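You operate a simulated robot arm through the tools that you are given. There is no shell and no other tool.

The job below is to be done with a simulated robot arm. You get a single attempt, and the scene is never put back.

Task
Put things in order on the nozzle tester end of the back desk. At the end: the silver blue-ringed nozzle is on the green tray; the white filter from the nozzle tester end of the back desk stands where the small green nozzle stood; the small green nozzle stands where the white silica pack stood; the white silica pack from the nozzle tester end of the back desk is on the brown carton; whatever was shut is shut again. Leave all else as you found it, and nothing knocked over.

The check looks at the end state, three seconds after you hand in, the way a careful person would. Anything else that was tipped, shoved, dropped, spilled or broken makes it a failure.

Robot
A 7-joint arm with a two-finger gripper, fixed in place. Base frame: the origin is on the floor under the middle of its stand, x ahead of it, y to its left, z up; the work surface is at about z = 750. Units: mm, degrees, N and s.
With the tool pointing down near the work surface it reaches from about 320 to 720 mm from the base axis. Its first joint turns from -66.0 to 66.0 degrees. Payload 2.45 kg.
The TCP is the grasp point between the finger pads, 26 mm short of the fingertips. In the tool frame z runs along the fingers and y along their closing line. The gripper opens to 96 mm; its body begins 69 mm behind the TCP.
Orientation is that of the tool frame in the base frame, as [roll, pitch, yaw] about the fixed x, y, z axes, in that order (R = Rz(yaw) Ry(pitch) Rx(roll)). With the fingers straight down and closing along the base's y, the tool's x points along the base's -x, its y along +y and its z along -z.

Tools
- The arm moves only by the tool arm_command. Its argument "deltas" is a list of rows, each a list of 7 numbers: the turn, a rotation vector about the base's x, y, z in units of 90 degrees (1.0 is 90 degrees), then the shift along the base's x, y, z in units of 500 mm (1.0 is 500 mm), then the finger opening in mm, from 0 to 96. In form: [[ax, ay, az, tx, ty, tz, fingers], ...]. A call has 1 to 20 rows; each row is the pose to reach, as a shift and turn from the pose commanded when the call began. A call with a number of a shift or a turn outside -1 to 1 is refused whole. A row lasts 0.2 s, in which the tool goes at most 50 mm and 8.6 degrees; a call with a longer step from one row to the next is refused whole, and so is a gripper value outside its range. Where a pose cannot be reached the arm comes as near as it can. A force on the tool above 40 N (or 10 N above the force at the start of the call, whichever is more), or a blocked arm, ends the call early, and 0.2 s more pass. The fingers move at their own pace (about 50 mm/s each) and stop on an object; they squeeze with about 38 N. The grip force told is the motor's: it shows also when the fingers shut on nothing. Time passes only in rows, and 0.2 s behind the last, so rows that repeat a pose let the fingers close. It gives the time, the measured TCP pose, the force on the tool (base axes), the opening and the grip force at its end, in the units of the frame above (readings bear some noise), with the torque about the TCP (base axes, N m) and any sound that the robot's microphone picked up.
- Cameras (640 x 400 px; columns grow to the right, rows downward): "scene" is fixed at [168.3, -412.5, 1398.4]; the picture's right is [0.64, -0.77, 0.00], its down [-0.61, -0.50, -0.62] and it looks along [0.48, 0.39, -0.79] (base axes); focal length 343 px, centre (320, 200). "wrist" rides on the gripper at [82, 3, -98] in the tool frame; the picture's right is [-0.04, 1.00, 0.00], its down [-0.73, -0.03, -0.68] and it looks along [-0.68, -0.03, 0.73] (tool axes); focal length 256 px, centre (320, 200). There is no depth. A picture from a camera that has moved, and an enlarged one, comes with that camera's place and axes in the base frame and with its lens.
- snapshot(camera): a new picture of that camera. It takes no simulated time.
- enlarge(camera, box): a new picture of the part [left, top, right, bottom] of that camera's present view, enlarged. It takes no simulated time.
- close_job(): hands the job in; it is judged then, once.

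Nothing tells you positions but the pictures and the camera data. Unless the task says otherwise, let go and move clear before handing in.

The tools are called as name(argument=value, ...) on one line, values as JSON. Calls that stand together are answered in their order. arm_command: Moves the arm, as the interface text tells. Its arguments: {"type":"object","properties":{"deltas":{"type":"array","items":{"type":"array","items":{"type":"number"}}}},"required":["deltas"]} The other tools are called the same way: snapshot (camera) takes a picture; enlarge (camera, box) takes an enlarged picture of a part of a camera's view; close_job () hands the job in.

At the start:

```text
time_s: 0.0
ee_pos: [397.0, -8.8, 1007.4]
orientation: [-180.0, -0.1, 180.0]
force: [-0.6, 0.5, 0.3]
ft_torque: [0.0, -0.02, 0.01]
grip_width: 95.9
finger_force: 0.1
```

scene: 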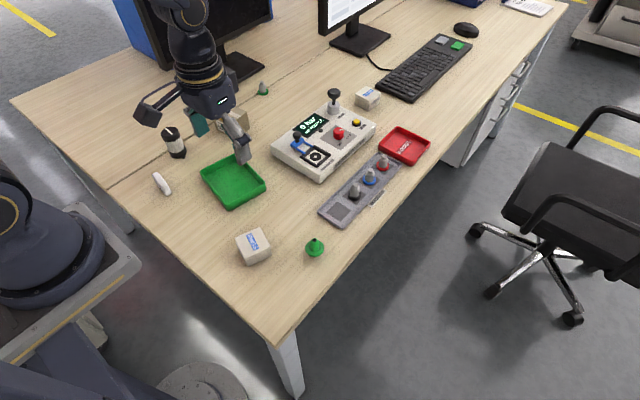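
wrist: 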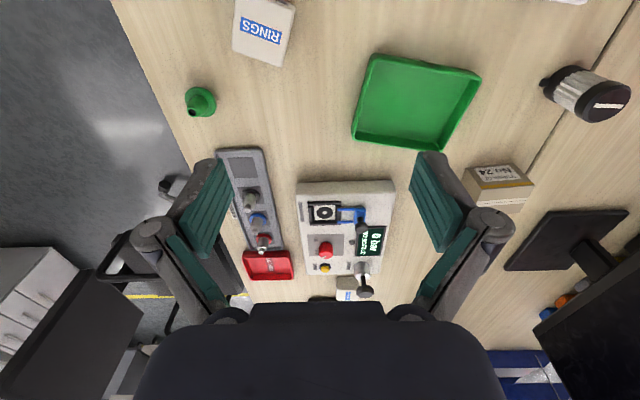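

I see a desk with a green tray, a nozzle tester, a grey rack of nozzles, a red tray, small cartons, a green nozzle, a white pack and a black-and-white cylinder. I'll look closer at the parts before moving.

enlarge(camera="scene", box=[130, 70, 290, 170])

enlarge(camera="scene", box=[260, 80, 440, 192])

enlarge(camera="scene", box=[300, 130, 444, 230])

enlarge(camera="scene", box=[140, 150, 340, 275])

enlarge(camera="wrist", box=[200, 130, 420, 310])

enlarge(camera="wrist", box=[420, 50, 640, 250])

```text
4.00 times, centred on (210, 120) of scene
camera zoom: at [168.3, -412.5, 1398.4], right [0.64, -0.77, 0.0], down [-0.61, -0.5, -0.62], along [0.48, 0.39, -0.79], focal length 1372 px, centre (760, 520)
```

zoom: 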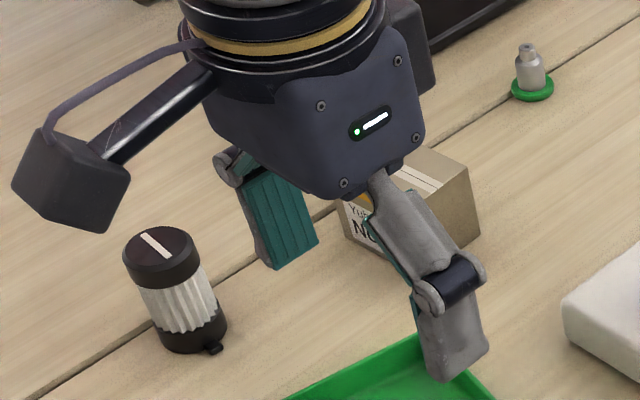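

```text
3.56 times, centred on (350, 136) of scene
camera zoom: at [168.3, -412.5, 1398.4], right [0.64, -0.77, 0.0], down [-0.61, -0.5, -0.62], along [0.48, 0.39, -0.79], focal length 1220 px, centre (213, 428)
```

zoom: 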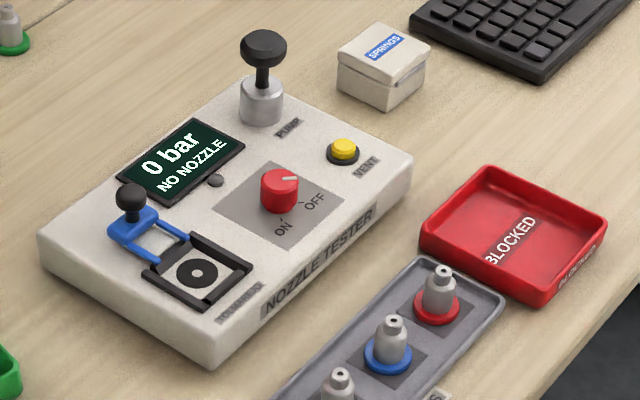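

```text
4.00 times, centred on (372, 180) of scene
camera zoom: at [168.3, -412.5, 1398.4], right [0.64, -0.77, 0.0], down [-0.61, -0.5, -0.62], along [0.48, 0.39, -0.79], focal length 1372 px, centre (112, 280)
```

zoom: 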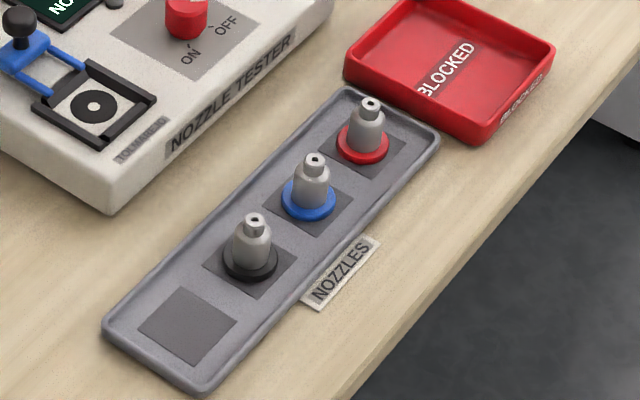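

```text
3.20 times, centred on (240, 212) of scene
camera zoom: at [168.3, -412.5, 1398.4], right [0.64, -0.77, 0.0], down [-0.61, -0.5, -0.62], along [0.48, 0.39, -0.79], focal length 1098 px, centre (576, 160)
```

zoom: 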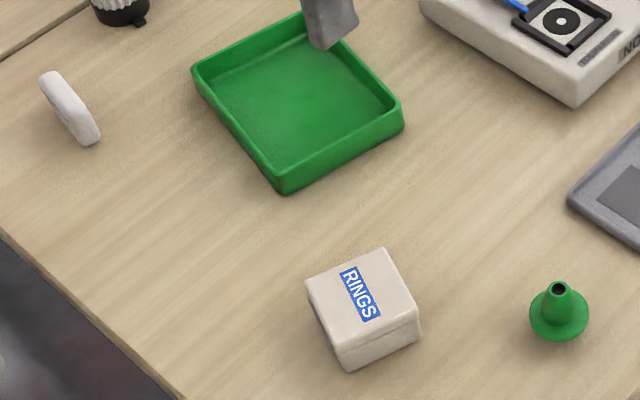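

```text
2.22 times, centred on (310, 220) of wrist
camera zoom: at [315.9, -5.9, 1105.3], right [0.04, 1.0, 0.0], down [0.73, -0.03, 0.68], along [0.68, -0.03, -0.73], focal length 569 px, centre (342, 156)
```

zoom: 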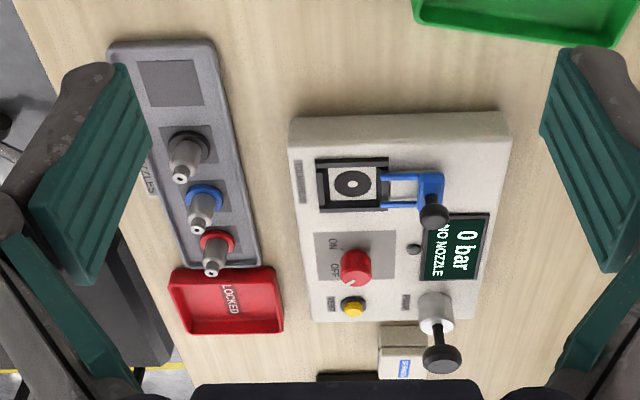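

```text
2.00 times, centred on (530, 150) of wrist
camera zoom: at [315.9, -5.9, 1105.3], right [0.04, 1.0, 0.0], down [0.73, -0.03, 0.68], along [0.68, -0.03, -0.73], focal length 512 px, centre (-100, 300)
```

zoom: 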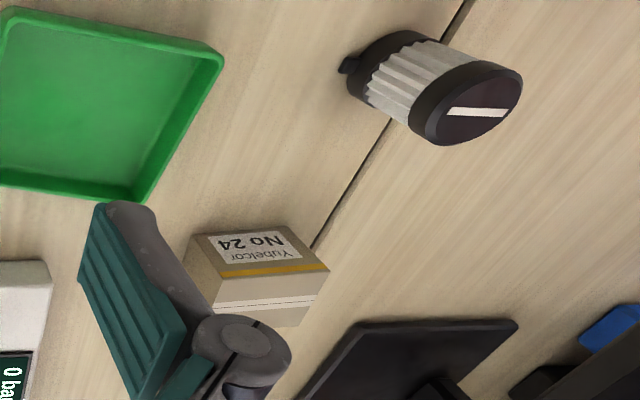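

The all-green nozzle stands near (450, -171), the pleated filter near (438, 296) and a white slab near (348, 229). The brown carton is near (598, 222) and the green tray near (468, 111). I'll turn the wrist camera towards +y to see the left-hand objects better.

arm_command(deltas=[[0, 0, 0.09, 0, 0, 0, 96], [0, 0, 0.18, 0, 0, 0, 96], [0, 0, 0.27, 0, 0, 0, 96], [0, 0, 0.36, 0, 0, 0, 96], [0, 0, 0.45, 0, 0, 0, 96], [0, 0, 0.54, 0, 0, 0, 96], [0, 0, 0.63, 0, 0, 0, 96], [0, 0, 0.72, 0, 0, 0, 96], [0, 0, 0.81, 0, 0, 0, 96], [0, 0, 0.9, 0, 0, 0, 96], [0, 0, 1.0, 0, 0, 0, 96]])

snapshot(camera="wrist")

snapshot(camera="scene")

```text
refused: row 11 steps farther than a row can; nothing moved
```

```text
taken
camera wrist: at [315.9, -5.9, 1105.3], right [0.04, 1.0, 0.0], down [0.73, -0.03, 0.68], along [0.68, -0.03, -0.73], focal length 256 px, centre (320, 200)
```

wrist: 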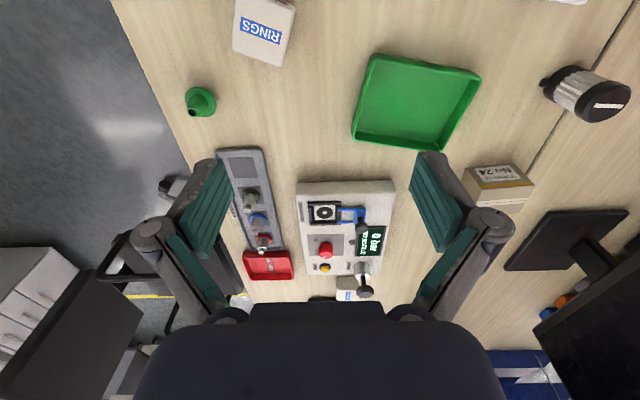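

```text
taken
```

scene: 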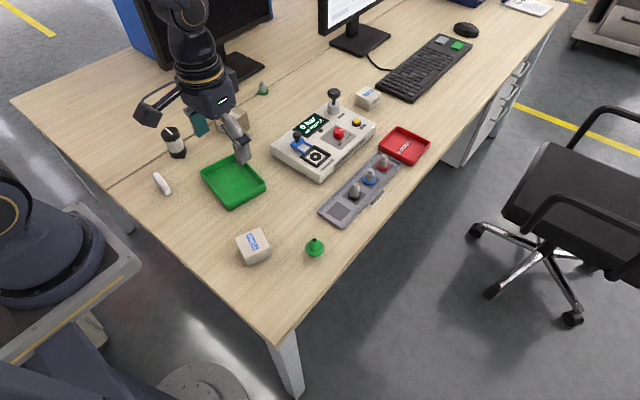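

The move was refused because its last step was too large, so the view is unchanged. I'll resend the turn in smaller steps.

arm_command(deltas=[[0, 0, 0.09, 0, 0, 0, 96], [0, 0, 0.18, 0, 0, 0, 96], [0, 0, 0.27, 0, 0, 0, 96], [0, 0, 0.36, 0, 0, 0, 96], [0, 0, 0.45, 0, 0, 0, 96], [0, 0, 0.54, 0, 0, 0, 96], [0, 0, 0.63, 0, 0, 0, 96], [0, 0, 0.72, 0, 0, 0, 96], [0, 0, 0.81, 0, 0, 0, 96], [0, 0, 0.9, 0, 0, 0, 96], [0, 0, 0.98, 0, 0, 0, 96], [0, 0, 1.0, 0, 0, 0, 96]])

snapshot(camera="wrist")

snapshot(camera="scene")

```text
time_s: 2.6
ee_pos: [396.2, -9.2, 1006.6]
orientation: [180.0, 0.0, -89.8]
force: [0.5, -0.3, 0.1]
ft_torque: [0.02, 0.07, 0.02]
grip_width: 96.1
finger_force: 0.0
```

```text
taken
camera wrist: at [394.3, -90.6, 1105.1], right [-1.0, 0.04, 0.0], down [0.03, 0.73, 0.68], along [0.03, 0.68, -0.73], focal length 256 px, centre (320, 200)
```

wrist: 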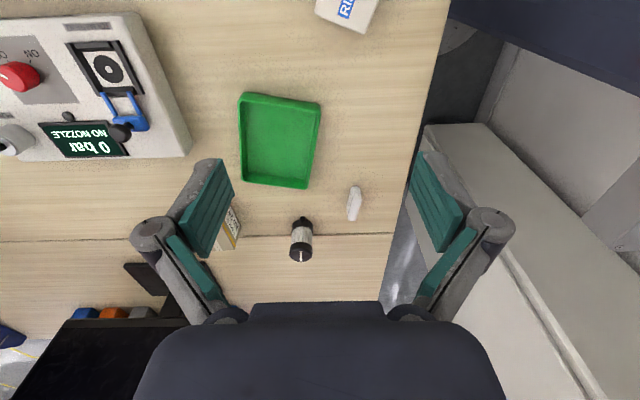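

```text
taken
```

scene: 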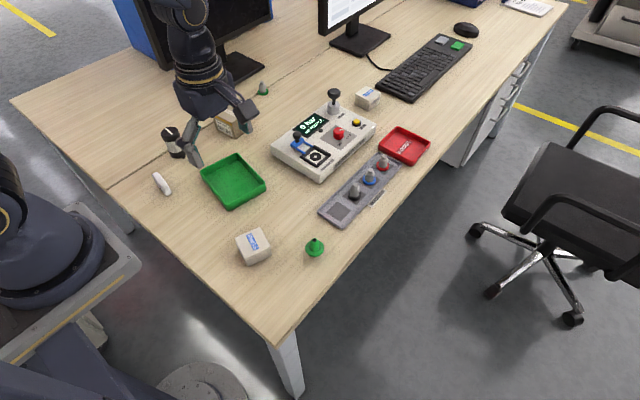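

enlarge(camera="wrist", box=[200, 160, 400, 285])

enlarge(camera="scene", box=[136, 85, 280, 175])

enlarge(camera="scene", box=[140, 160, 188, 190])

enlarge(camera="wrist", box=[320, 165, 400, 235])

```text
3.20 times, centred on (300, 222) of wrist
camera zoom: at [394.3, -90.6, 1105.1], right [-1.0, 0.04, 0.0], down [0.03, 0.73, 0.68], along [0.03, 0.68, -0.73], focal length 819 px, centre (384, 128)
```

zoom: 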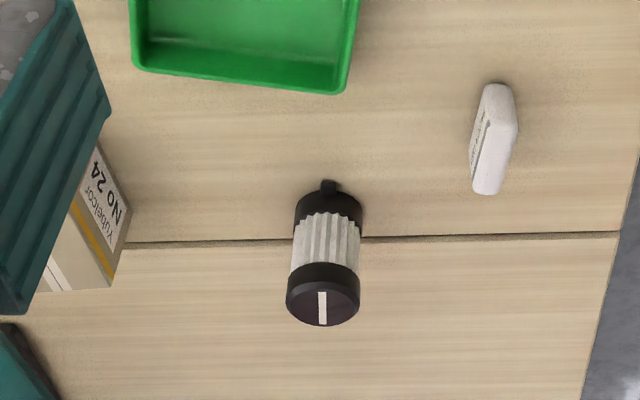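

```text
4.44 times, centred on (208, 130) of scene
camera zoom: at [168.3, -412.5, 1398.4], right [0.64, -0.77, 0.0], down [-0.61, -0.5, -0.62], along [0.48, 0.39, -0.79], focal length 1524 px, centre (818, 511)
```

zoom: 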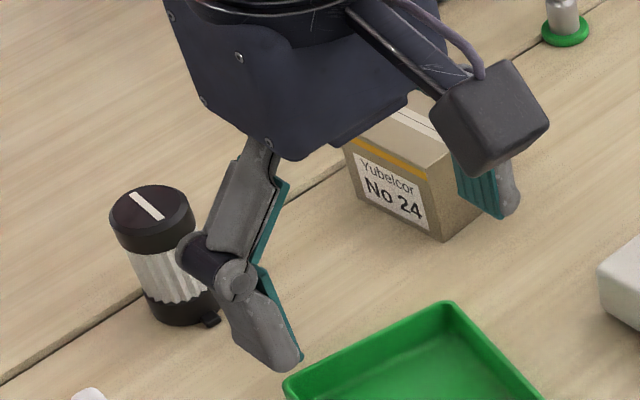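

```text
13.33 times, centred on (164, 175) of scene
camera zoom: at [168.3, -412.5, 1398.4], right [0.64, -0.77, 0.0], down [-0.61, -0.5, -0.62], along [0.48, 0.39, -0.79], focal length 4573 px, centre (2400, 533)
```

zoom: 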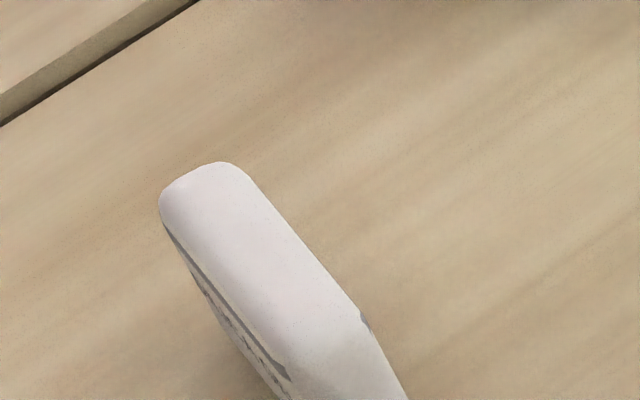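

```text
5.71 times, centred on (360, 200) of wrist
camera zoom: at [394.3, -90.6, 1105.1], right [-1.0, 0.04, 0.0], down [0.03, 0.73, 0.68], along [0.03, 0.68, -0.73], focal length 1463 px, centre (91, 200)
```

zoom: 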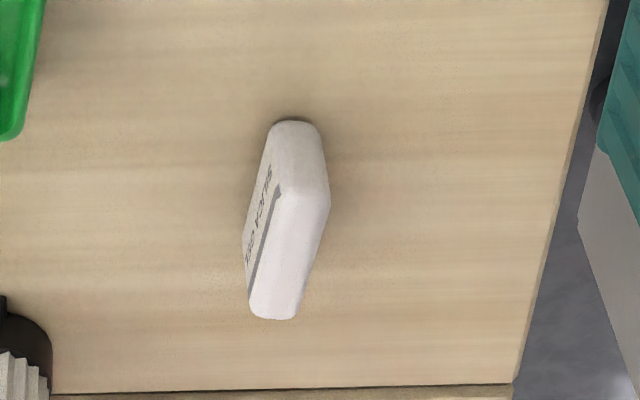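

The white slab reads "SILICA GEL" and stands on its long edge, and the pleated black-capped cylinder is the filter. I'll take tighter pictures of the pack, filter, green nozzle and carton to measure them.

enlarge(camera="scene", box=[138, 160, 194, 205])

enlarge(camera="scene", box=[295, 228, 335, 264])

enlarge(camera="scene", box=[340, 145, 400, 205])

enlarge(camera="scene", box=[150, 115, 200, 165])

```text
8.89 times, centred on (166, 182) of scene
camera zoom: at [168.3, -412.5, 1398.4], right [0.64, -0.77, 0.0], down [-0.61, -0.5, -0.62], along [0.48, 0.39, -0.79], focal length 3049 px, centre (1689, 356)
```

zoom: 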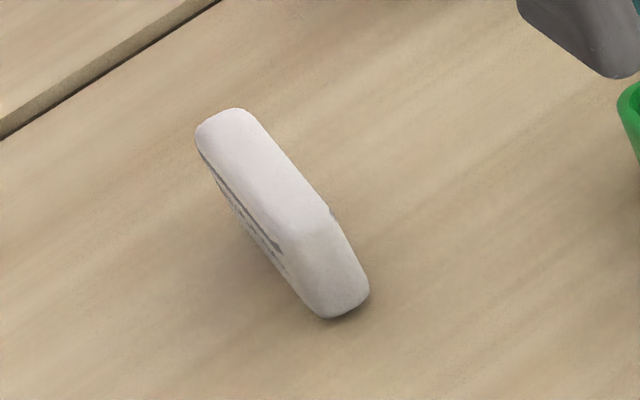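

```text
11.11 times, centred on (315, 246) of scene
camera zoom: at [168.3, -412.5, 1398.4], right [0.64, -0.77, 0.0], down [-0.61, -0.5, -0.62], along [0.48, 0.39, -0.79], focal length 3811 px, centre (376, -311)
```

zoom: 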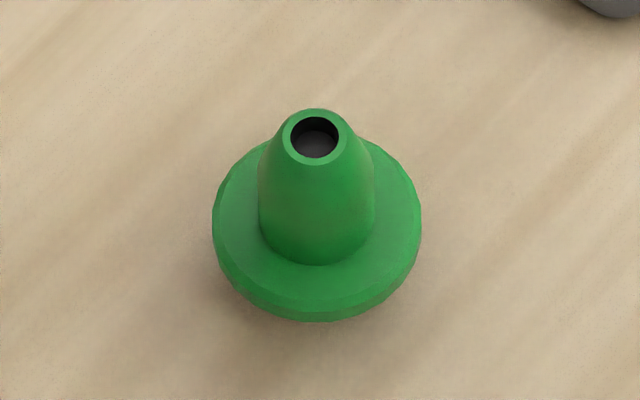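

```text
6.67 times, centred on (370, 175) of scene
camera zoom: at [168.3, -412.5, 1398.4], right [0.64, -0.77, 0.0], down [-0.61, -0.5, -0.62], along [0.48, 0.39, -0.79], focal length 2287 px, centre (-13, 367)
```

zoom: 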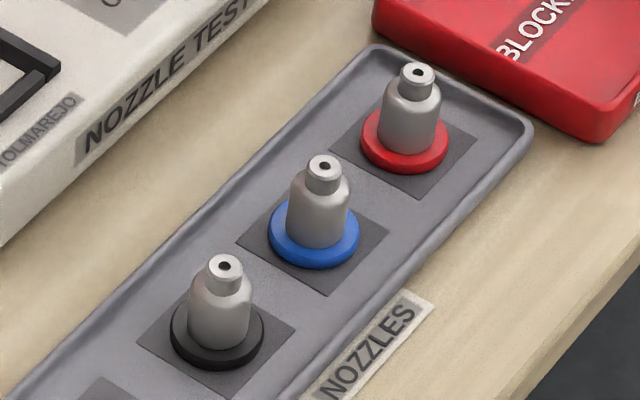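

```text
8.00 times, centred on (175, 140) of scene
camera zoom: at [168.3, -412.5, 1398.4], right [0.64, -0.77, 0.0], down [-0.61, -0.5, -0.62], along [0.48, 0.39, -0.79], focal length 2744 px, centre (1480, 680)
```

zoom: 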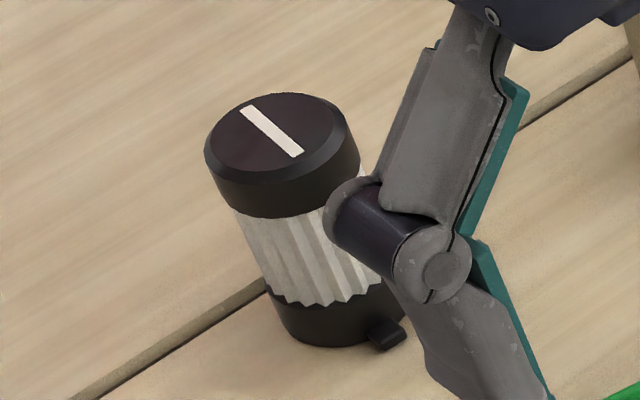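

The pack's long axis runs roughly along y, tilted about 8–10° towards +x, and its centre is near (344, 234). I'll bring the wrist camera lower over it to measure it precisely.

arm_command(deltas=[[0, 0, -0.02, -0.02, 0.035, -0.04, 96], [0, 0, -0.04, -0.04, 0.07, -0.08, 96], [0, 0, -0.06, -0.06, 0.105, -0.12, 96], [0, 0, -0.08, -0.08, 0.14, -0.16, 96], [0, 0, -0.1, -0.1, 0.175, -0.212, 96], [0, 0, -0.1, -0.1, 0.175, -0.212, 96]])

snapshot(camera="wrist")

enlarge(camera="scene", box=[150, 70, 290, 170])

```text
time_s: 4.0
ee_pos: [345.7, 74.5, 902.4]
orientation: [179.9, 0.0, -99.1]
force: [0.4, 0.6, 1.5]
ft_torque: [0.02, 0.02, -0.01]
grip_width: 96.0
finger_force: 0.1
```

```text
taken
camera wrist: at [329.8, -4.2, 999.5], right [-0.98, 0.2, 0.0], down [0.14, 0.72, 0.68], along [0.13, 0.67, -0.73], focal length 256 px, centre (320, 200)
```

wrist: 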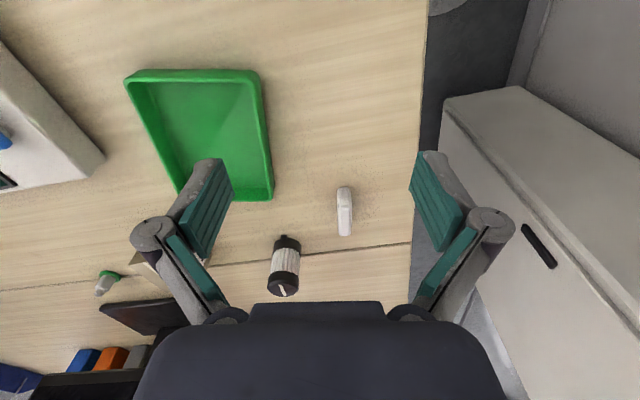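

```text
4.00 times, centred on (220, 120) of scene
camera zoom: at [168.4, -412.5, 1398.4], right [0.64, -0.77, 0.0], down [-0.61, -0.5, -0.62], along [0.48, 0.39, -0.79], focal length 1372 px, centre (720, 520)
```

zoom: 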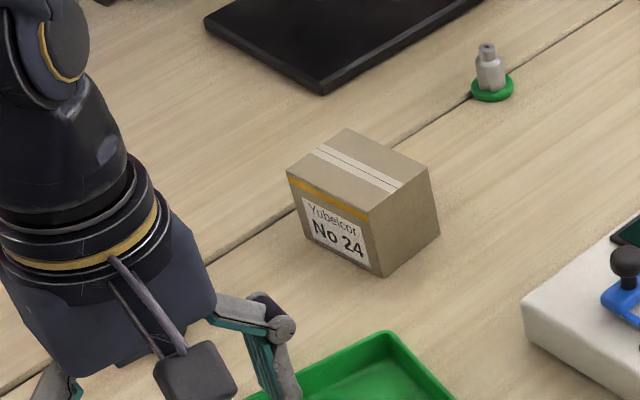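

The carton is now clearly visible, with its box top around (600, 220), and the pack sits near the middle of the wrist view. I'll enlarge the wrist view on the pack, the filter and the carton top.

enlarge(camera="wrist", box=[300, 165, 390, 255])

enlarge(camera="wrist", box=[240, 215, 340, 315])

enlarge(camera="scene", box=[210, 90, 270, 150])

```text
4.44 times, centred on (345, 210) of wrist
camera zoom: at [329.8, -4.2, 999.5], right [-0.98, 0.2, 0.0], down [0.14, 0.72, 0.68], along [0.13, 0.67, -0.73], focal length 1138 px, centre (209, 156)
```

zoom: 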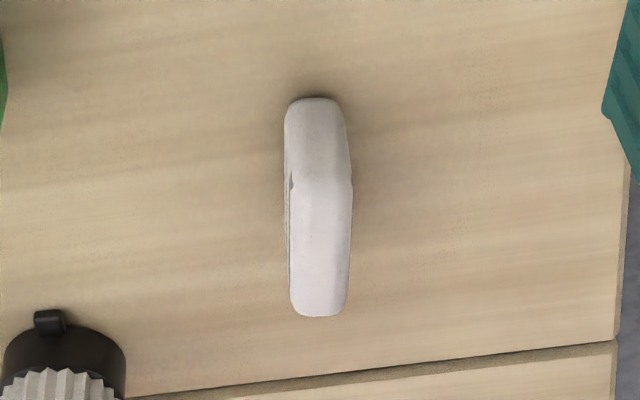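

```text
4.00 times, centred on (290, 265) of wrist
camera zoom: at [329.8, -4.2, 999.5], right [-0.98, 0.2, 0.0], down [0.14, 0.72, 0.68], along [0.13, 0.67, -0.73], focal length 1024 px, centre (440, -60)
```

zoom: 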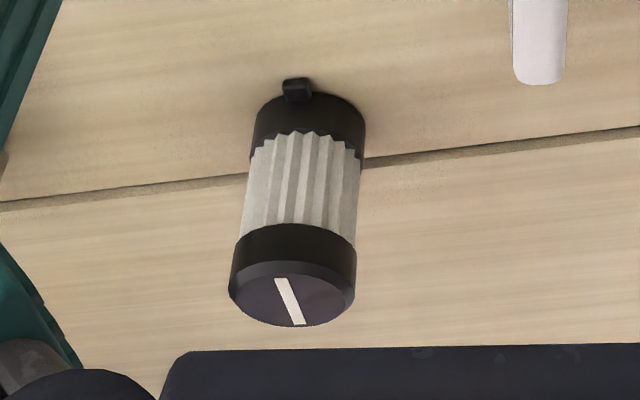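

```text
6.67 times, centred on (240, 120) of scene
camera zoom: at [168.4, -412.5, 1398.4], right [0.64, -0.77, 0.0], down [-0.61, -0.5, -0.62], along [0.48, 0.39, -0.79], focal length 2287 px, centre (853, 733)
```

zoom: 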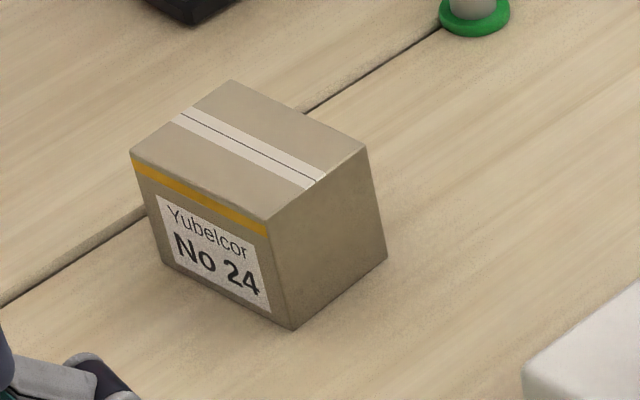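

The pack measures about 56 × 18 × 32 mm, centred near (345.5, 236), and its long axis already matches the tool yaw. I'll move above it with the fingers part-closed and check the alignment before going down.

arm_command(deltas=[[0, 0, 0, -0.001, 0.063, 0, 60], [0, 0, 0, -0.001, 0.126, 0, 60], [0, 0, 0, -0.002, 0.189, -0.02, 60], [0, 0, 0, -0.003, 0.252, -0.06, 60], [0, 0, 0, -0.003, 0.3146, -0.1028, 60], [0, 0, 0, -0.003, 0.3146, -0.1028, 60], [0, 0, 0, -0.003, 0.3146, -0.1028, 60]])

snapshot(camera="wrist")

snapshot(camera="scene")

```text
time_s: 5.6
ee_pos: [342.8, 235.1, 850.1]
orientation: [-180.0, 0.0, -99.0]
force: [0.2, 0.4, 0.0]
ft_torque: [0.03, -0.02, -0.01]
grip_width: 60.1
finger_force: 0.0
```

```text
taken
camera wrist: at [327.4, 155.0, 948.7], right [-0.98, 0.2, 0.0], down [0.14, 0.72, 0.68], along [0.13, 0.67, -0.73], focal length 256 px, centre (320, 200)
```

wrist: 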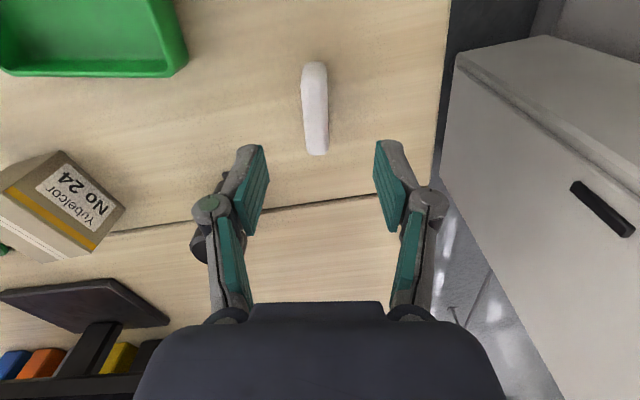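

```text
taken
```

scene: 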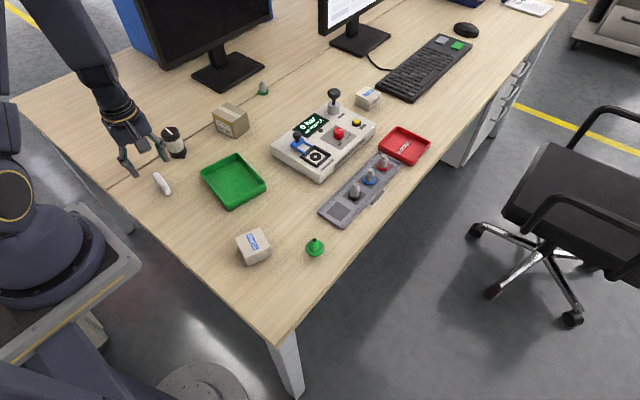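

The fingers straddle the pack's position from above, and the camera reads x about 2–3 mm low. I'll enlarge the view to refine the pack's centre.

enlarge(camera="wrist", box=[260, 50, 380, 170])

enlarge(camera="scene", box=[100, 100, 220, 210])

```text
3.33 times, centred on (320, 110) of wrist
camera zoom: at [327.4, 155.0, 948.7], right [-0.98, 0.2, 0.0], down [0.14, 0.72, 0.68], along [0.13, 0.67, -0.73], focal length 853 px, centre (320, 500)
```

zoom: 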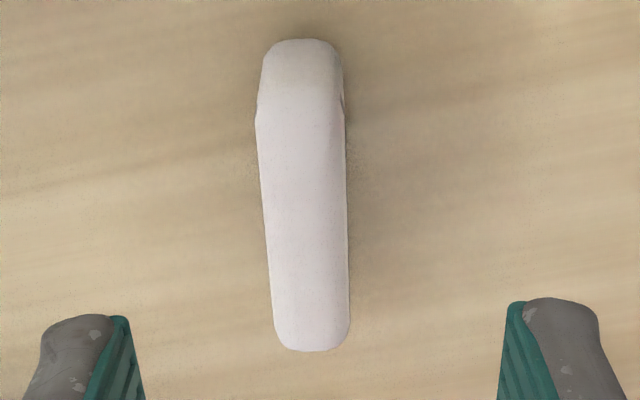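

```text
3.64 times, centred on (160, 155) of scene
camera zoom: at [168.4, -412.5, 1398.4], right [0.64, -0.77, 0.0], down [-0.61, -0.5, -0.62], along [0.48, 0.39, -0.79], focal length 1247 px, centre (902, 364)
```

zoom: 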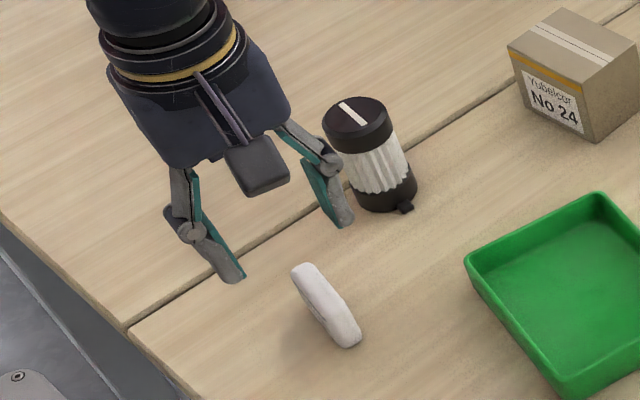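

The refined pack centre is about (346, 234), turned 9° from y. I'll shift +3 mm in x, go down to z = 779 and close the fingers on it.

arm_command(deltas=[[0, 0, 0, 0.006, -0.002, -0.03, 60], [0, 0, 0, 0.006, -0.002, -0.06, 60], [0, 0, 0, 0.006, -0.002, -0.09, 60], [0, 0, 0, 0.006, -0.002, -0.12, 60], [0, 0, 0, 0.006, -0.002, -0.142, 60], [0, 0, 0, 0.006, -0.002, -0.142, 60]])

snapshot(camera="wrist")

enlarge(camera="scene", box=[100, 110, 220, 210])

```text
time_s: 7.0
ee_pos: [348.0, 233.3, 780.1]
orientation: [-180.0, 0.0, -99.0]
force: [-0.2, 0.1, 0.0]
ft_torque: [-0.04, -0.03, -0.03]
grip_width: 60.0
finger_force: 0.0
```

```text
taken
camera wrist: at [333.3, 153.7, 877.8], right [-0.98, 0.2, 0.0], down [0.14, 0.72, 0.68], along [0.13, 0.67, -0.73], focal length 256 px, centre (320, 200)
```

wrist: 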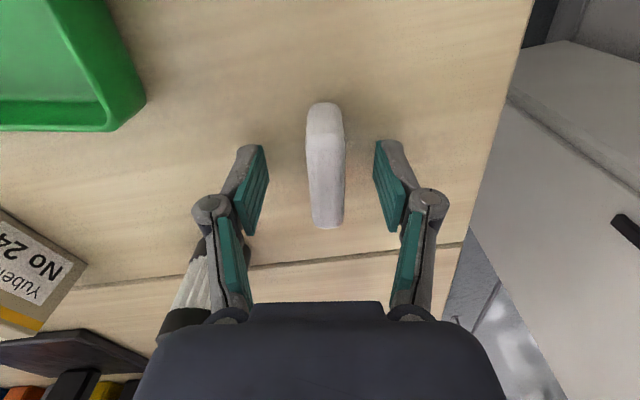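

```text
4.00 times, centred on (160, 160) of scene
camera zoom: at [168.3, -412.5, 1398.4], right [0.64, -0.77, 0.0], down [-0.61, -0.5, -0.62], along [0.48, 0.39, -0.79], focal length 1372 px, centre (960, 360)
```

zoom: 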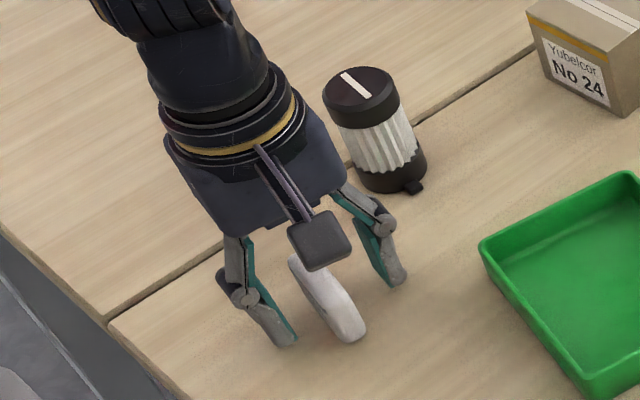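

The pack sits centred between the pads with nothing else touching. Now I'll close the fingers on it.

arm_command(deltas=[[0, 0, 0, 0, 0, 0, 45], [0, 0, 0, 0, 0, 0, 30], [0, 0, 0, 0, 0, 0, 20], [0, 0, 0, 0, 0, 0, 12], [0, 0, 0, 0, 0, 0, 12], [0, 0, 0, 0, 0, 0, 12]])

snapshot(camera="wrist")

```text
time_s: 8.4
ee_pos: [348.4, 233.8, 781.1]
orientation: [-180.0, 0.0, -99.1]
force: [0.8, 0.0, 0.4]
ft_torque: [-0.01, -0.03, -0.01]
grip_width: 15.6
finger_force: 37.5
```

```text
taken
camera wrist: at [333.3, 153.7, 878.0], right [-0.98, 0.2, 0.0], down [0.14, 0.72, 0.68], along [0.13, 0.67, -0.73], focal length 256 px, centre (320, 200)
```

wrist: 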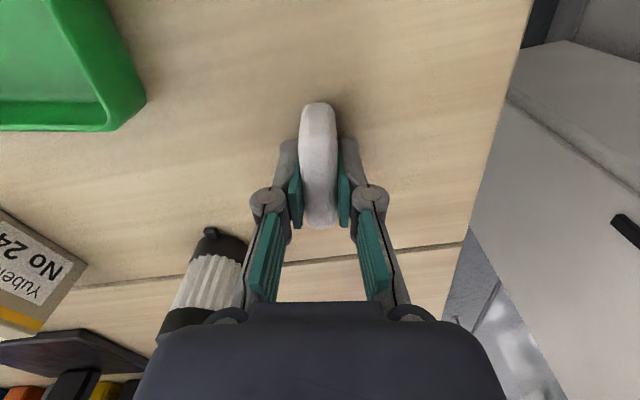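

The pack is held at 15.6 mm opening. I'll lift it straight up, then carry it towards the carton, whose top centre I put at about (602, 269), z ≈ 807, turning to match the carton's long side.

arm_command(deltas=[[0, 0, 0, 0, 0, 0.02, 12], [0, 0, 0, 0, 0, 0.06, 12], [0, 0, 0, 0, 0, 0.12, 12], [0, 0, 0, 0, 0, 0.2, 12], [0, 0, 0, 0, 0, 0.28, 12], [0, 0, 0.02, 0.06, 0.01, 0.28, 12], [0, 0, 0.04, 0.13, 0.02, 0.28, 12], [0, 0, 0.06, 0.2, 0.03, 0.28, 12], [0, 0, 0.08, 0.27, 0.04, 0.28, 12], [0, 0, 0.1, 0.34, 0.05, 0.28, 12], [0, 0, 0.12, 0.41, 0.06, 0.28, 12], [0, 0, 0.144, 0.47, 0.067, 0.28, 12], [0, 0, 0.144, 0.508, 0.067, 0.28, 12], [0, 0, 0.144, 0.508, 0.067, 0.28, 12], [0, 0, 0.144, 0.508, 0.067, 0.28, 12]])

snapshot(camera="wrist")

snapshot(camera="scene")

```text
time_s: 11.6
ee_pos: [601.3, 265.8, 919.5]
orientation: [-180.0, 0.0, -86.0]
force: [0.5, 0.5, -1.3]
ft_torque: [0.0, 0.03, -0.01]
grip_width: 15.7
finger_force: 37.3
```

```text
taken
camera wrist: at [603.5, 184.8, 1017.9], right [-1.0, -0.03, 0.0], down [-0.02, 0.73, 0.68], along [-0.02, 0.68, -0.73], focal length 256 px, centre (320, 200)
```

wrist: 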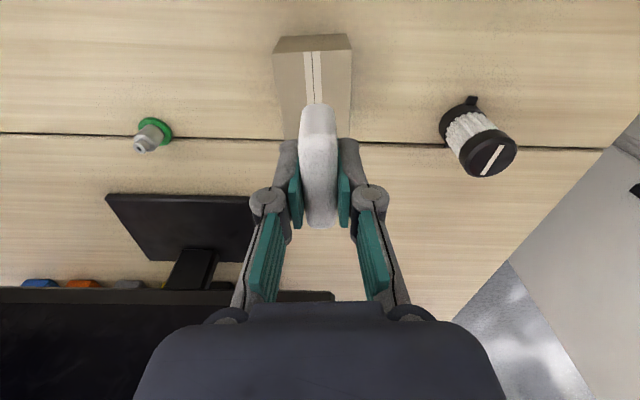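

```text
taken
```

scene: 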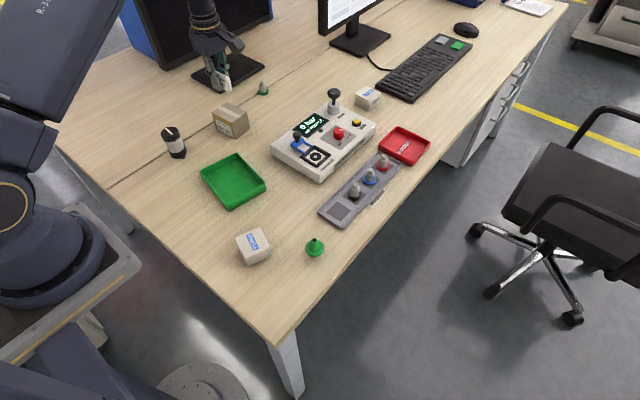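

The carton is directly below, with the pack hanging over its far half. I'll enlarge the view to measure the carton's top.

enlarge(camera="wrist", box=[250, 20, 380, 150])

enlarge(camera="scene", box=[190, 50, 270, 140])

enlarge(camera="wrist", box=[420, 80, 540, 190])

```text
3.08 times, centred on (315, 85) of wrist
camera zoom: at [603.5, 184.8, 1017.9], right [-1.0, -0.03, 0.0], down [-0.02, 0.73, 0.68], along [-0.02, 0.68, -0.73], focal length 788 px, centre (335, 554)
```

zoom: 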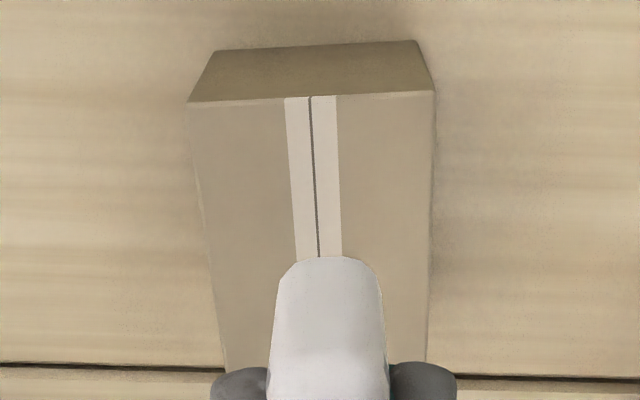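

```text
4.44 times, centred on (230, 95) of scene
camera zoom: at [168.3, -412.5, 1398.4], right [0.64, -0.77, 0.0], down [-0.61, -0.5, -0.62], along [0.48, 0.39, -0.79], focal length 1524 px, centre (720, 667)
```

zoom: 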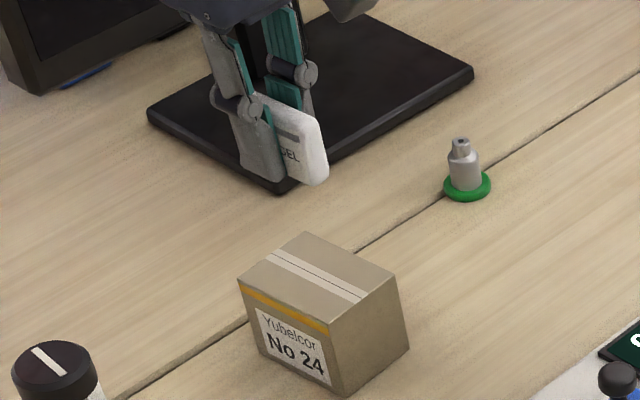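

```text
3.64 times, centred on (480, 135) of wrist
camera zoom: at [603.5, 184.8, 1017.9], right [-1.0, -0.03, 0.0], down [-0.02, 0.73, 0.68], along [-0.02, 0.68, -0.73], focal length 931 px, centre (-262, 436)
```

zoom: 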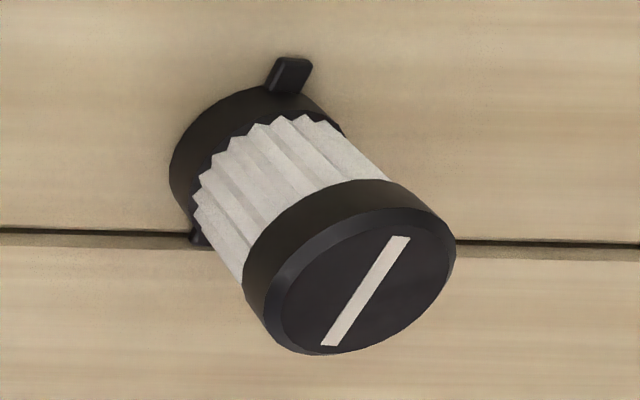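

The carton's top spans about x 578–637, y 233–309 at z ≈ 807, so its centre is near (604, 270), and the pack is aligned with it. I'll lower to just above the top and check.

arm_command(deltas=[[0, 0, 0, 0.003, 0.003, -0.04, 12], [0, 0, 0, 0.003, 0.003, -0.08, 12], [0, 0, 0, 0.003, 0.003, -0.12, 12], [0, 0, 0, 0.003, 0.003, -0.145, 12], [0, 0, 0, 0.003, 0.003, -0.154, 12], [0, 0, 0, 0.003, 0.003, -0.154, 12], [0, 0, 0, 0.003, 0.003, -0.154, 12]])

snapshot(camera="wrist")

enlarge(camera="scene", box=[190, 60, 270, 140])

```text
time_s: 13.2
ee_pos: [603.2, 270.0, 841.1]
orientation: [180.0, 0.0, -85.9]
force: [-0.5, -0.8, -0.3]
ft_torque: [0.0, 0.01, 0.02]
grip_width: 15.6
finger_force: 38.2
```

```text
taken
camera wrist: at [606.3, 188.7, 938.4], right [-1.0, -0.03, 0.0], down [-0.02, 0.73, 0.68], along [-0.02, 0.68, -0.73], focal length 256 px, centre (320, 200)
```

wrist: 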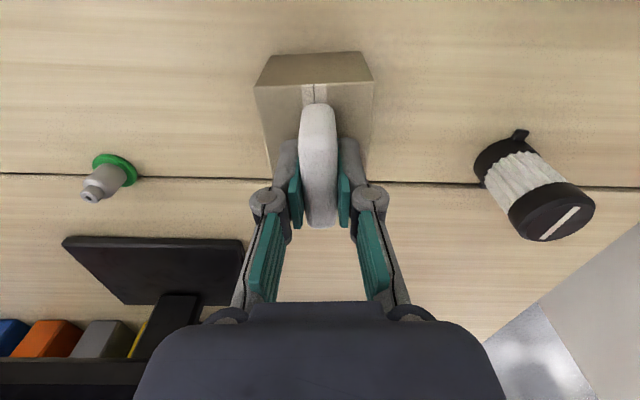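

```text
5.00 times, centred on (230, 100) of scene
camera zoom: at [168.3, -412.5, 1398.4], right [0.64, -0.77, 0.0], down [-0.61, -0.5, -0.62], along [0.48, 0.39, -0.79], focal length 1715 px, centre (770, 700)
```

zoom: 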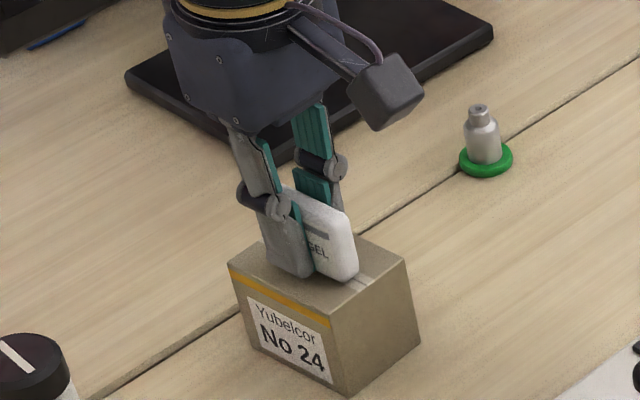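

The pack hangs a few millimetres above the centre of the carton's top. I'll lower it in small steps and watch the force.

arm_command(deltas=[[0, 0, 0, 0, 0, -0.003, 12], [0, 0, 0, 0, 0, -0.006, 12], [0, 0, 0, 0, 0, -0.009, 12], [0, 0, 0, 0, 0, -0.009, 12]])

enlarge(camera="scene", box=[210, 90, 260, 140])

```text
time_s: 14.2
ee_pos: [604.8, 271.0, 839.5]
orientation: [-179.7, 0.1, -86.1]
force: [-6.7, -4.5, 36.1]
ft_torque: [-0.33, 0.18, -0.01]
grip_width: 15.7
finger_force: 37.5
```

```text
8.00 times, centred on (235, 115) of scene
camera zoom: at [167.5, -412.9, 1398.4], right [0.64, -0.77, 0.0], down [-0.61, -0.5, -0.62], along [0.48, 0.39, -0.79], focal length 2744 px, centre (1000, 880)
```

zoom: 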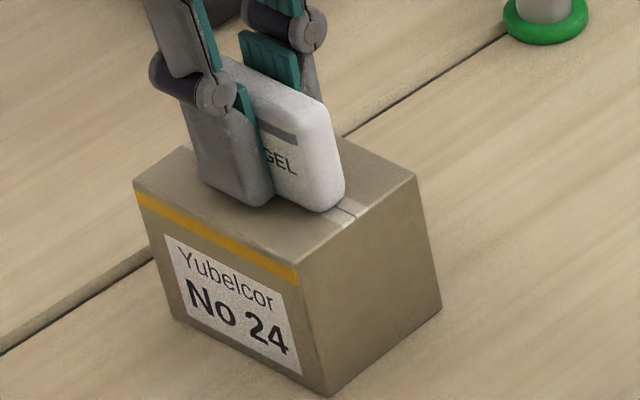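

The pack is touching the carton with about 36 N, a bit more than needed. I'll ease up slightly before releasing.

arm_command(deltas=[[0, 0, 0, 0, 0, 0.002, 12], [0, 0, 0, 0, 0, 0.004, 12], [0, 0, 0, 0, 0, 0.004, 12]])

```text
time_s: 15.0
ee_pos: [604.9, 270.2, 840.2]
orientation: [-179.8, 0.1, -86.0]
force: [4.6, 1.9, 22.8]
ft_torque: [-0.01, -0.15, 0.01]
grip_width: 15.4
finger_force: 37.5
```

arm_command(deltas=[[0, 0, 0, 0, 0, 0.001, 12], [0, 0, 0, 0, 0, 0.003, 12], [0, 0, 0, 0, 0, 0.003, 12]])

enlarge(camera="scene", box=[210, 90, 260, 140])

```text
time_s: 15.8
ee_pos: [602.1, 269.7, 837.9]
orientation: [179.9, 0.0, -86.0]
force: [2.5, 2.1, 10.5]
ft_torque: [0.12, -0.08, 0.0]
grip_width: 15.5
finger_force: 38.0
```

```text
8.00 times, centred on (235, 115) of scene
camera zoom: at [168.2, -412.5, 1398.4], right [0.64, -0.77, 0.0], down [-0.61, -0.5, -0.62], along [0.48, 0.39, -0.79], focal length 2744 px, centre (1000, 880)
```

zoom: 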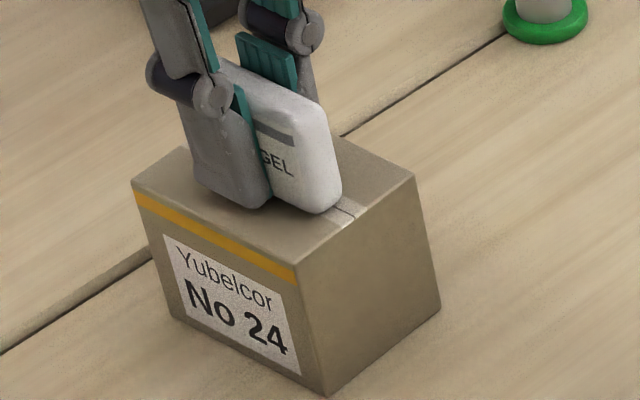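

Contact is down to about 10 N with the pack resting flat on its edge. I'll open the fingers gently and back straight up.

arm_command(deltas=[[0, 0, 0, 0, 0, 0.001, 12], [0, 0, 0, 0, 0, 0.001, 20], [0, 0, 0, 0, 0, 0.001, 28], [0, 0, 0, 0, 0, 0.001, 40], [0, 0, 0, 0, 0, 0.001, 50], [0, 0, 0, 0, 0, 0.001, 50], [0, 0, 0, 0, 0, 0.001, 50]])

snapshot(camera="wrist")

enlarge(camera="scene", box=[200, 80, 270, 140])

```text
time_s: 17.4
ee_pos: [602.8, 269.1, 841.2]
orientation: [179.9, 0.0, -86.0]
force: [-0.1, 0.3, -1.1]
ft_torque: [0.02, 0.01, 0.02]
grip_width: 50.3
finger_force: 0.1
```

```text
taken
camera wrist: at [606.4, 187.9, 938.6], right [-1.0, -0.03, 0.0], down [-0.02, 0.73, 0.68], along [-0.02, 0.68, -0.73], focal length 256 px, centre (320, 200)
```

wrist: 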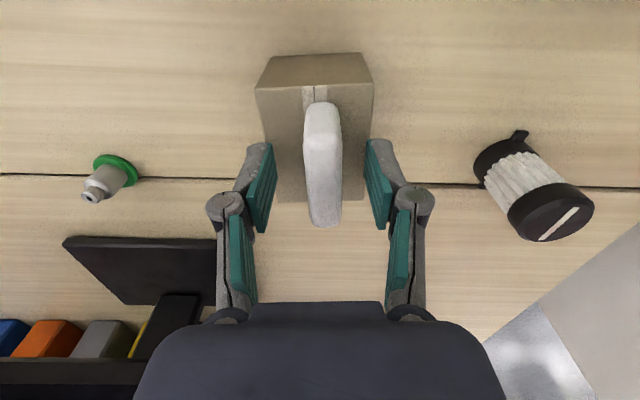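

```text
6.67 times, centred on (235, 110) of scene
camera zoom: at [168.3, -412.5, 1398.4], right [0.64, -0.77, 0.0], down [-0.61, -0.5, -0.62], along [0.48, 0.39, -0.79], focal length 2287 px, centre (887, 800)
```

zoom: 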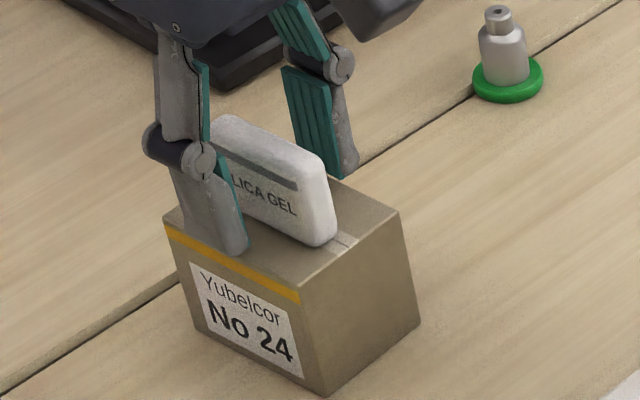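

The silica pack stands steady on the carton. I'll lift clear, turn the tool back and move over towards the green nozzle near (448, -166).

arm_command(deltas=[[0, 0, 0, 0, 0, 0.03, 50], [0, 0, 0, 0, 0, 0.1, 50], [0, 0, 0, 0, 0, 0.18, 50], [0, 0, -0.09, -0.0407, -0.0793, 0.2, 50], [0, 0, -0.18, -0.0814, -0.1585, 0.2, 50], [0, 0, -0.27, -0.1222, -0.2378, 0.2, 50], [0, 0, -0.36, -0.1629, -0.3171, 0.2, 50], [0, 0, -0.45, -0.2036, -0.3964, 0.2, 50], [0, 0, -0.54, -0.2444, -0.4756, 0.2, 50], [0, 0, -0.63, -0.2851, -0.5549, 0.2, 50], [0, 0, -0.72, -0.3258, -0.6342, 0.2, 50], [0, 0, -0.81, -0.3665, -0.7135, 0.2, 50], [0, 0, -0.9, -0.4073, -0.7927, 0.2, 50], [0, 0, -0.99, -0.448, -0.872, 0.2, 50], [0, 0, -1.0, -0.448, -0.872, 0.157, 50], [0, 0, -1.0, -0.448, -0.872, 0.157, 50], [0, 0, -1.0, -0.448, -0.872, 0.157, 50]])

snapshot(camera="wrist")

snapshot(camera="scene")

```text
time_s: 21.0
ee_pos: [378.5, -165.4, 919.3]
orientation: [-179.9, 0.1, -176.1]
force: [0.5, -0.2, -0.2]
ft_torque: [-0.01, -0.03, 0.0]
grip_width: 49.8
finger_force: 0.0
```

```text
taken
camera wrist: at [296.9, -167.0, 1017.0], right [-0.03, 1.0, 0.0], down [0.73, 0.02, 0.68], along [0.68, 0.02, -0.73], focal length 256 px, centre (320, 200)
```

wrist: 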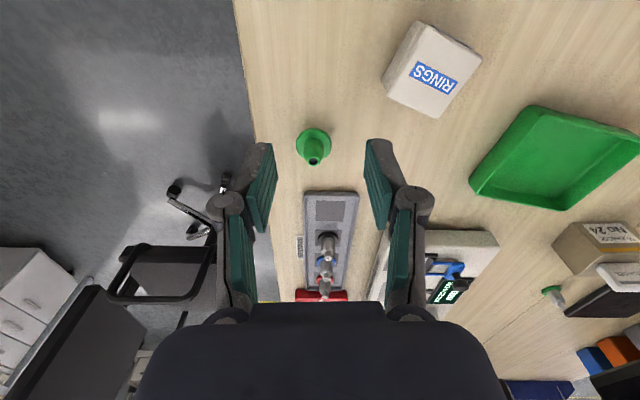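

```text
taken
```

scene: 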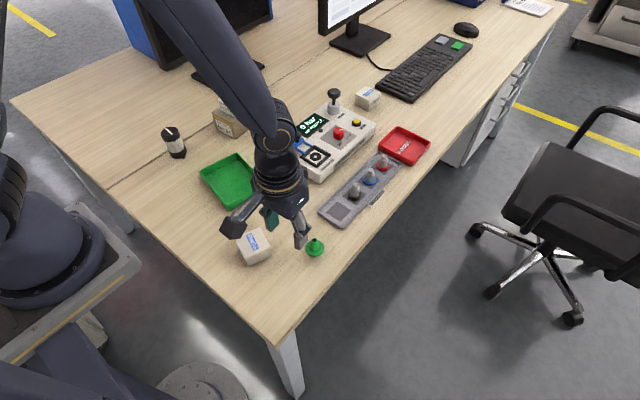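

The green nozzle is ahead of the gripper between the Rings box and the rack. I'll enlarge the view to measure it.

enlarge(camera="wrist", box=[280, 110, 350, 180])

enlarge(camera="wrist", box=[280, 180, 380, 310])

```text
5.71 times, centred on (315, 145) of wrist
camera zoom: at [296.9, -167.0, 1017.0], right [-0.03, 1.0, 0.0], down [0.73, 0.02, 0.68], along [0.68, 0.02, -0.73], focal length 1463 px, centre (349, 514)
```

zoom: 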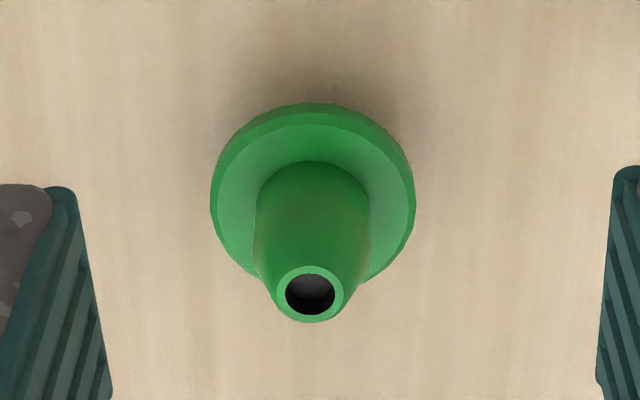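

```text
3.08 times, centred on (330, 245) of wrist
camera zoom: at [296.9, -167.0, 1017.0], right [-0.03, 1.0, 0.0], down [0.73, 0.02, 0.68], along [0.68, 0.02, -0.73], focal length 788 px, centre (289, 62)
```

zoom: 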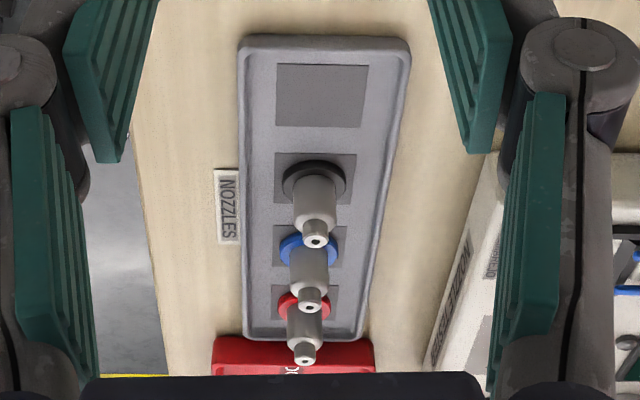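

The green nozzle's flange is about 41 mm wide, centred near (455, -169), and the nozzle is about 37 mm tall. The blue-ringed nozzle is near (680, -145). I'll move above the green one at z = 850 and re-check it.

arm_command(deltas=[[0, 0, 0, 0.05, -0.002, -0.04, 64], [0, 0, 0, 0.1, -0.004, -0.08, 64], [0, 0, 0, 0.15, -0.006, -0.12, 64], [0, 0, 0, 0.15, -0.006, -0.14, 64], [0, 0, 0, 0.15, -0.006, -0.14, 64]])

snapshot(camera="wrist")

enlarge(camera="scene", box=[270, 190, 370, 280])

```text
time_s: 22.2
ee_pos: [455.4, -167.7, 846.1]
orientation: [-179.9, 0.0, -176.0]
force: [-0.1, -0.3, 0.4]
ft_torque: [0.01, 0.03, -0.02]
grip_width: 63.8
finger_force: 0.1
```

```text
taken
camera wrist: at [373.6, -170.1, 945.6], right [-0.03, 1.0, 0.0], down [0.73, 0.02, 0.68], along [0.68, 0.02, -0.73], focal length 256 px, centre (320, 200)
```

wrist: 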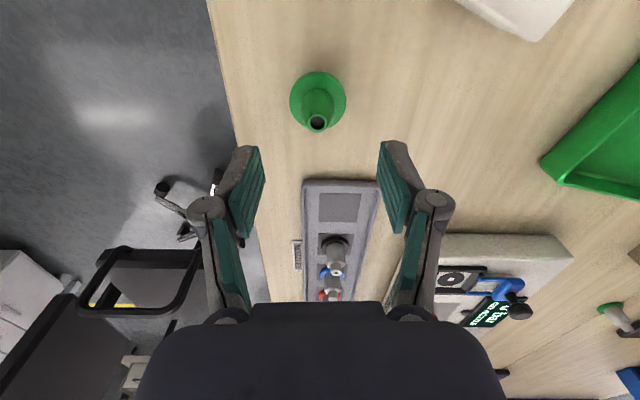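

```text
4.44 times, centred on (320, 235) of scene
camera zoom: at [168.4, -412.5, 1398.4], right [0.64, -0.77, 0.0], down [-0.61, -0.5, -0.62], along [0.48, 0.39, -0.79], focal length 1524 px, centre (320, 44)
```

zoom: 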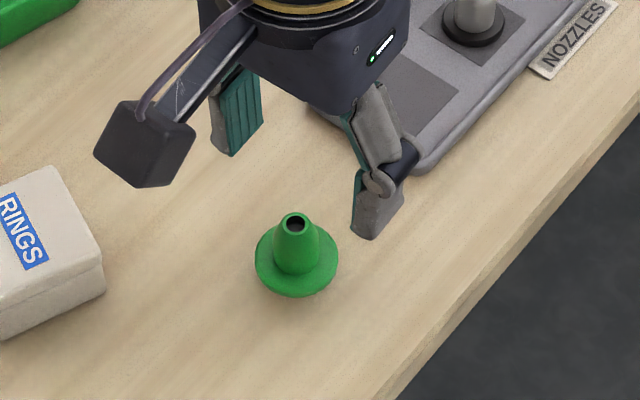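

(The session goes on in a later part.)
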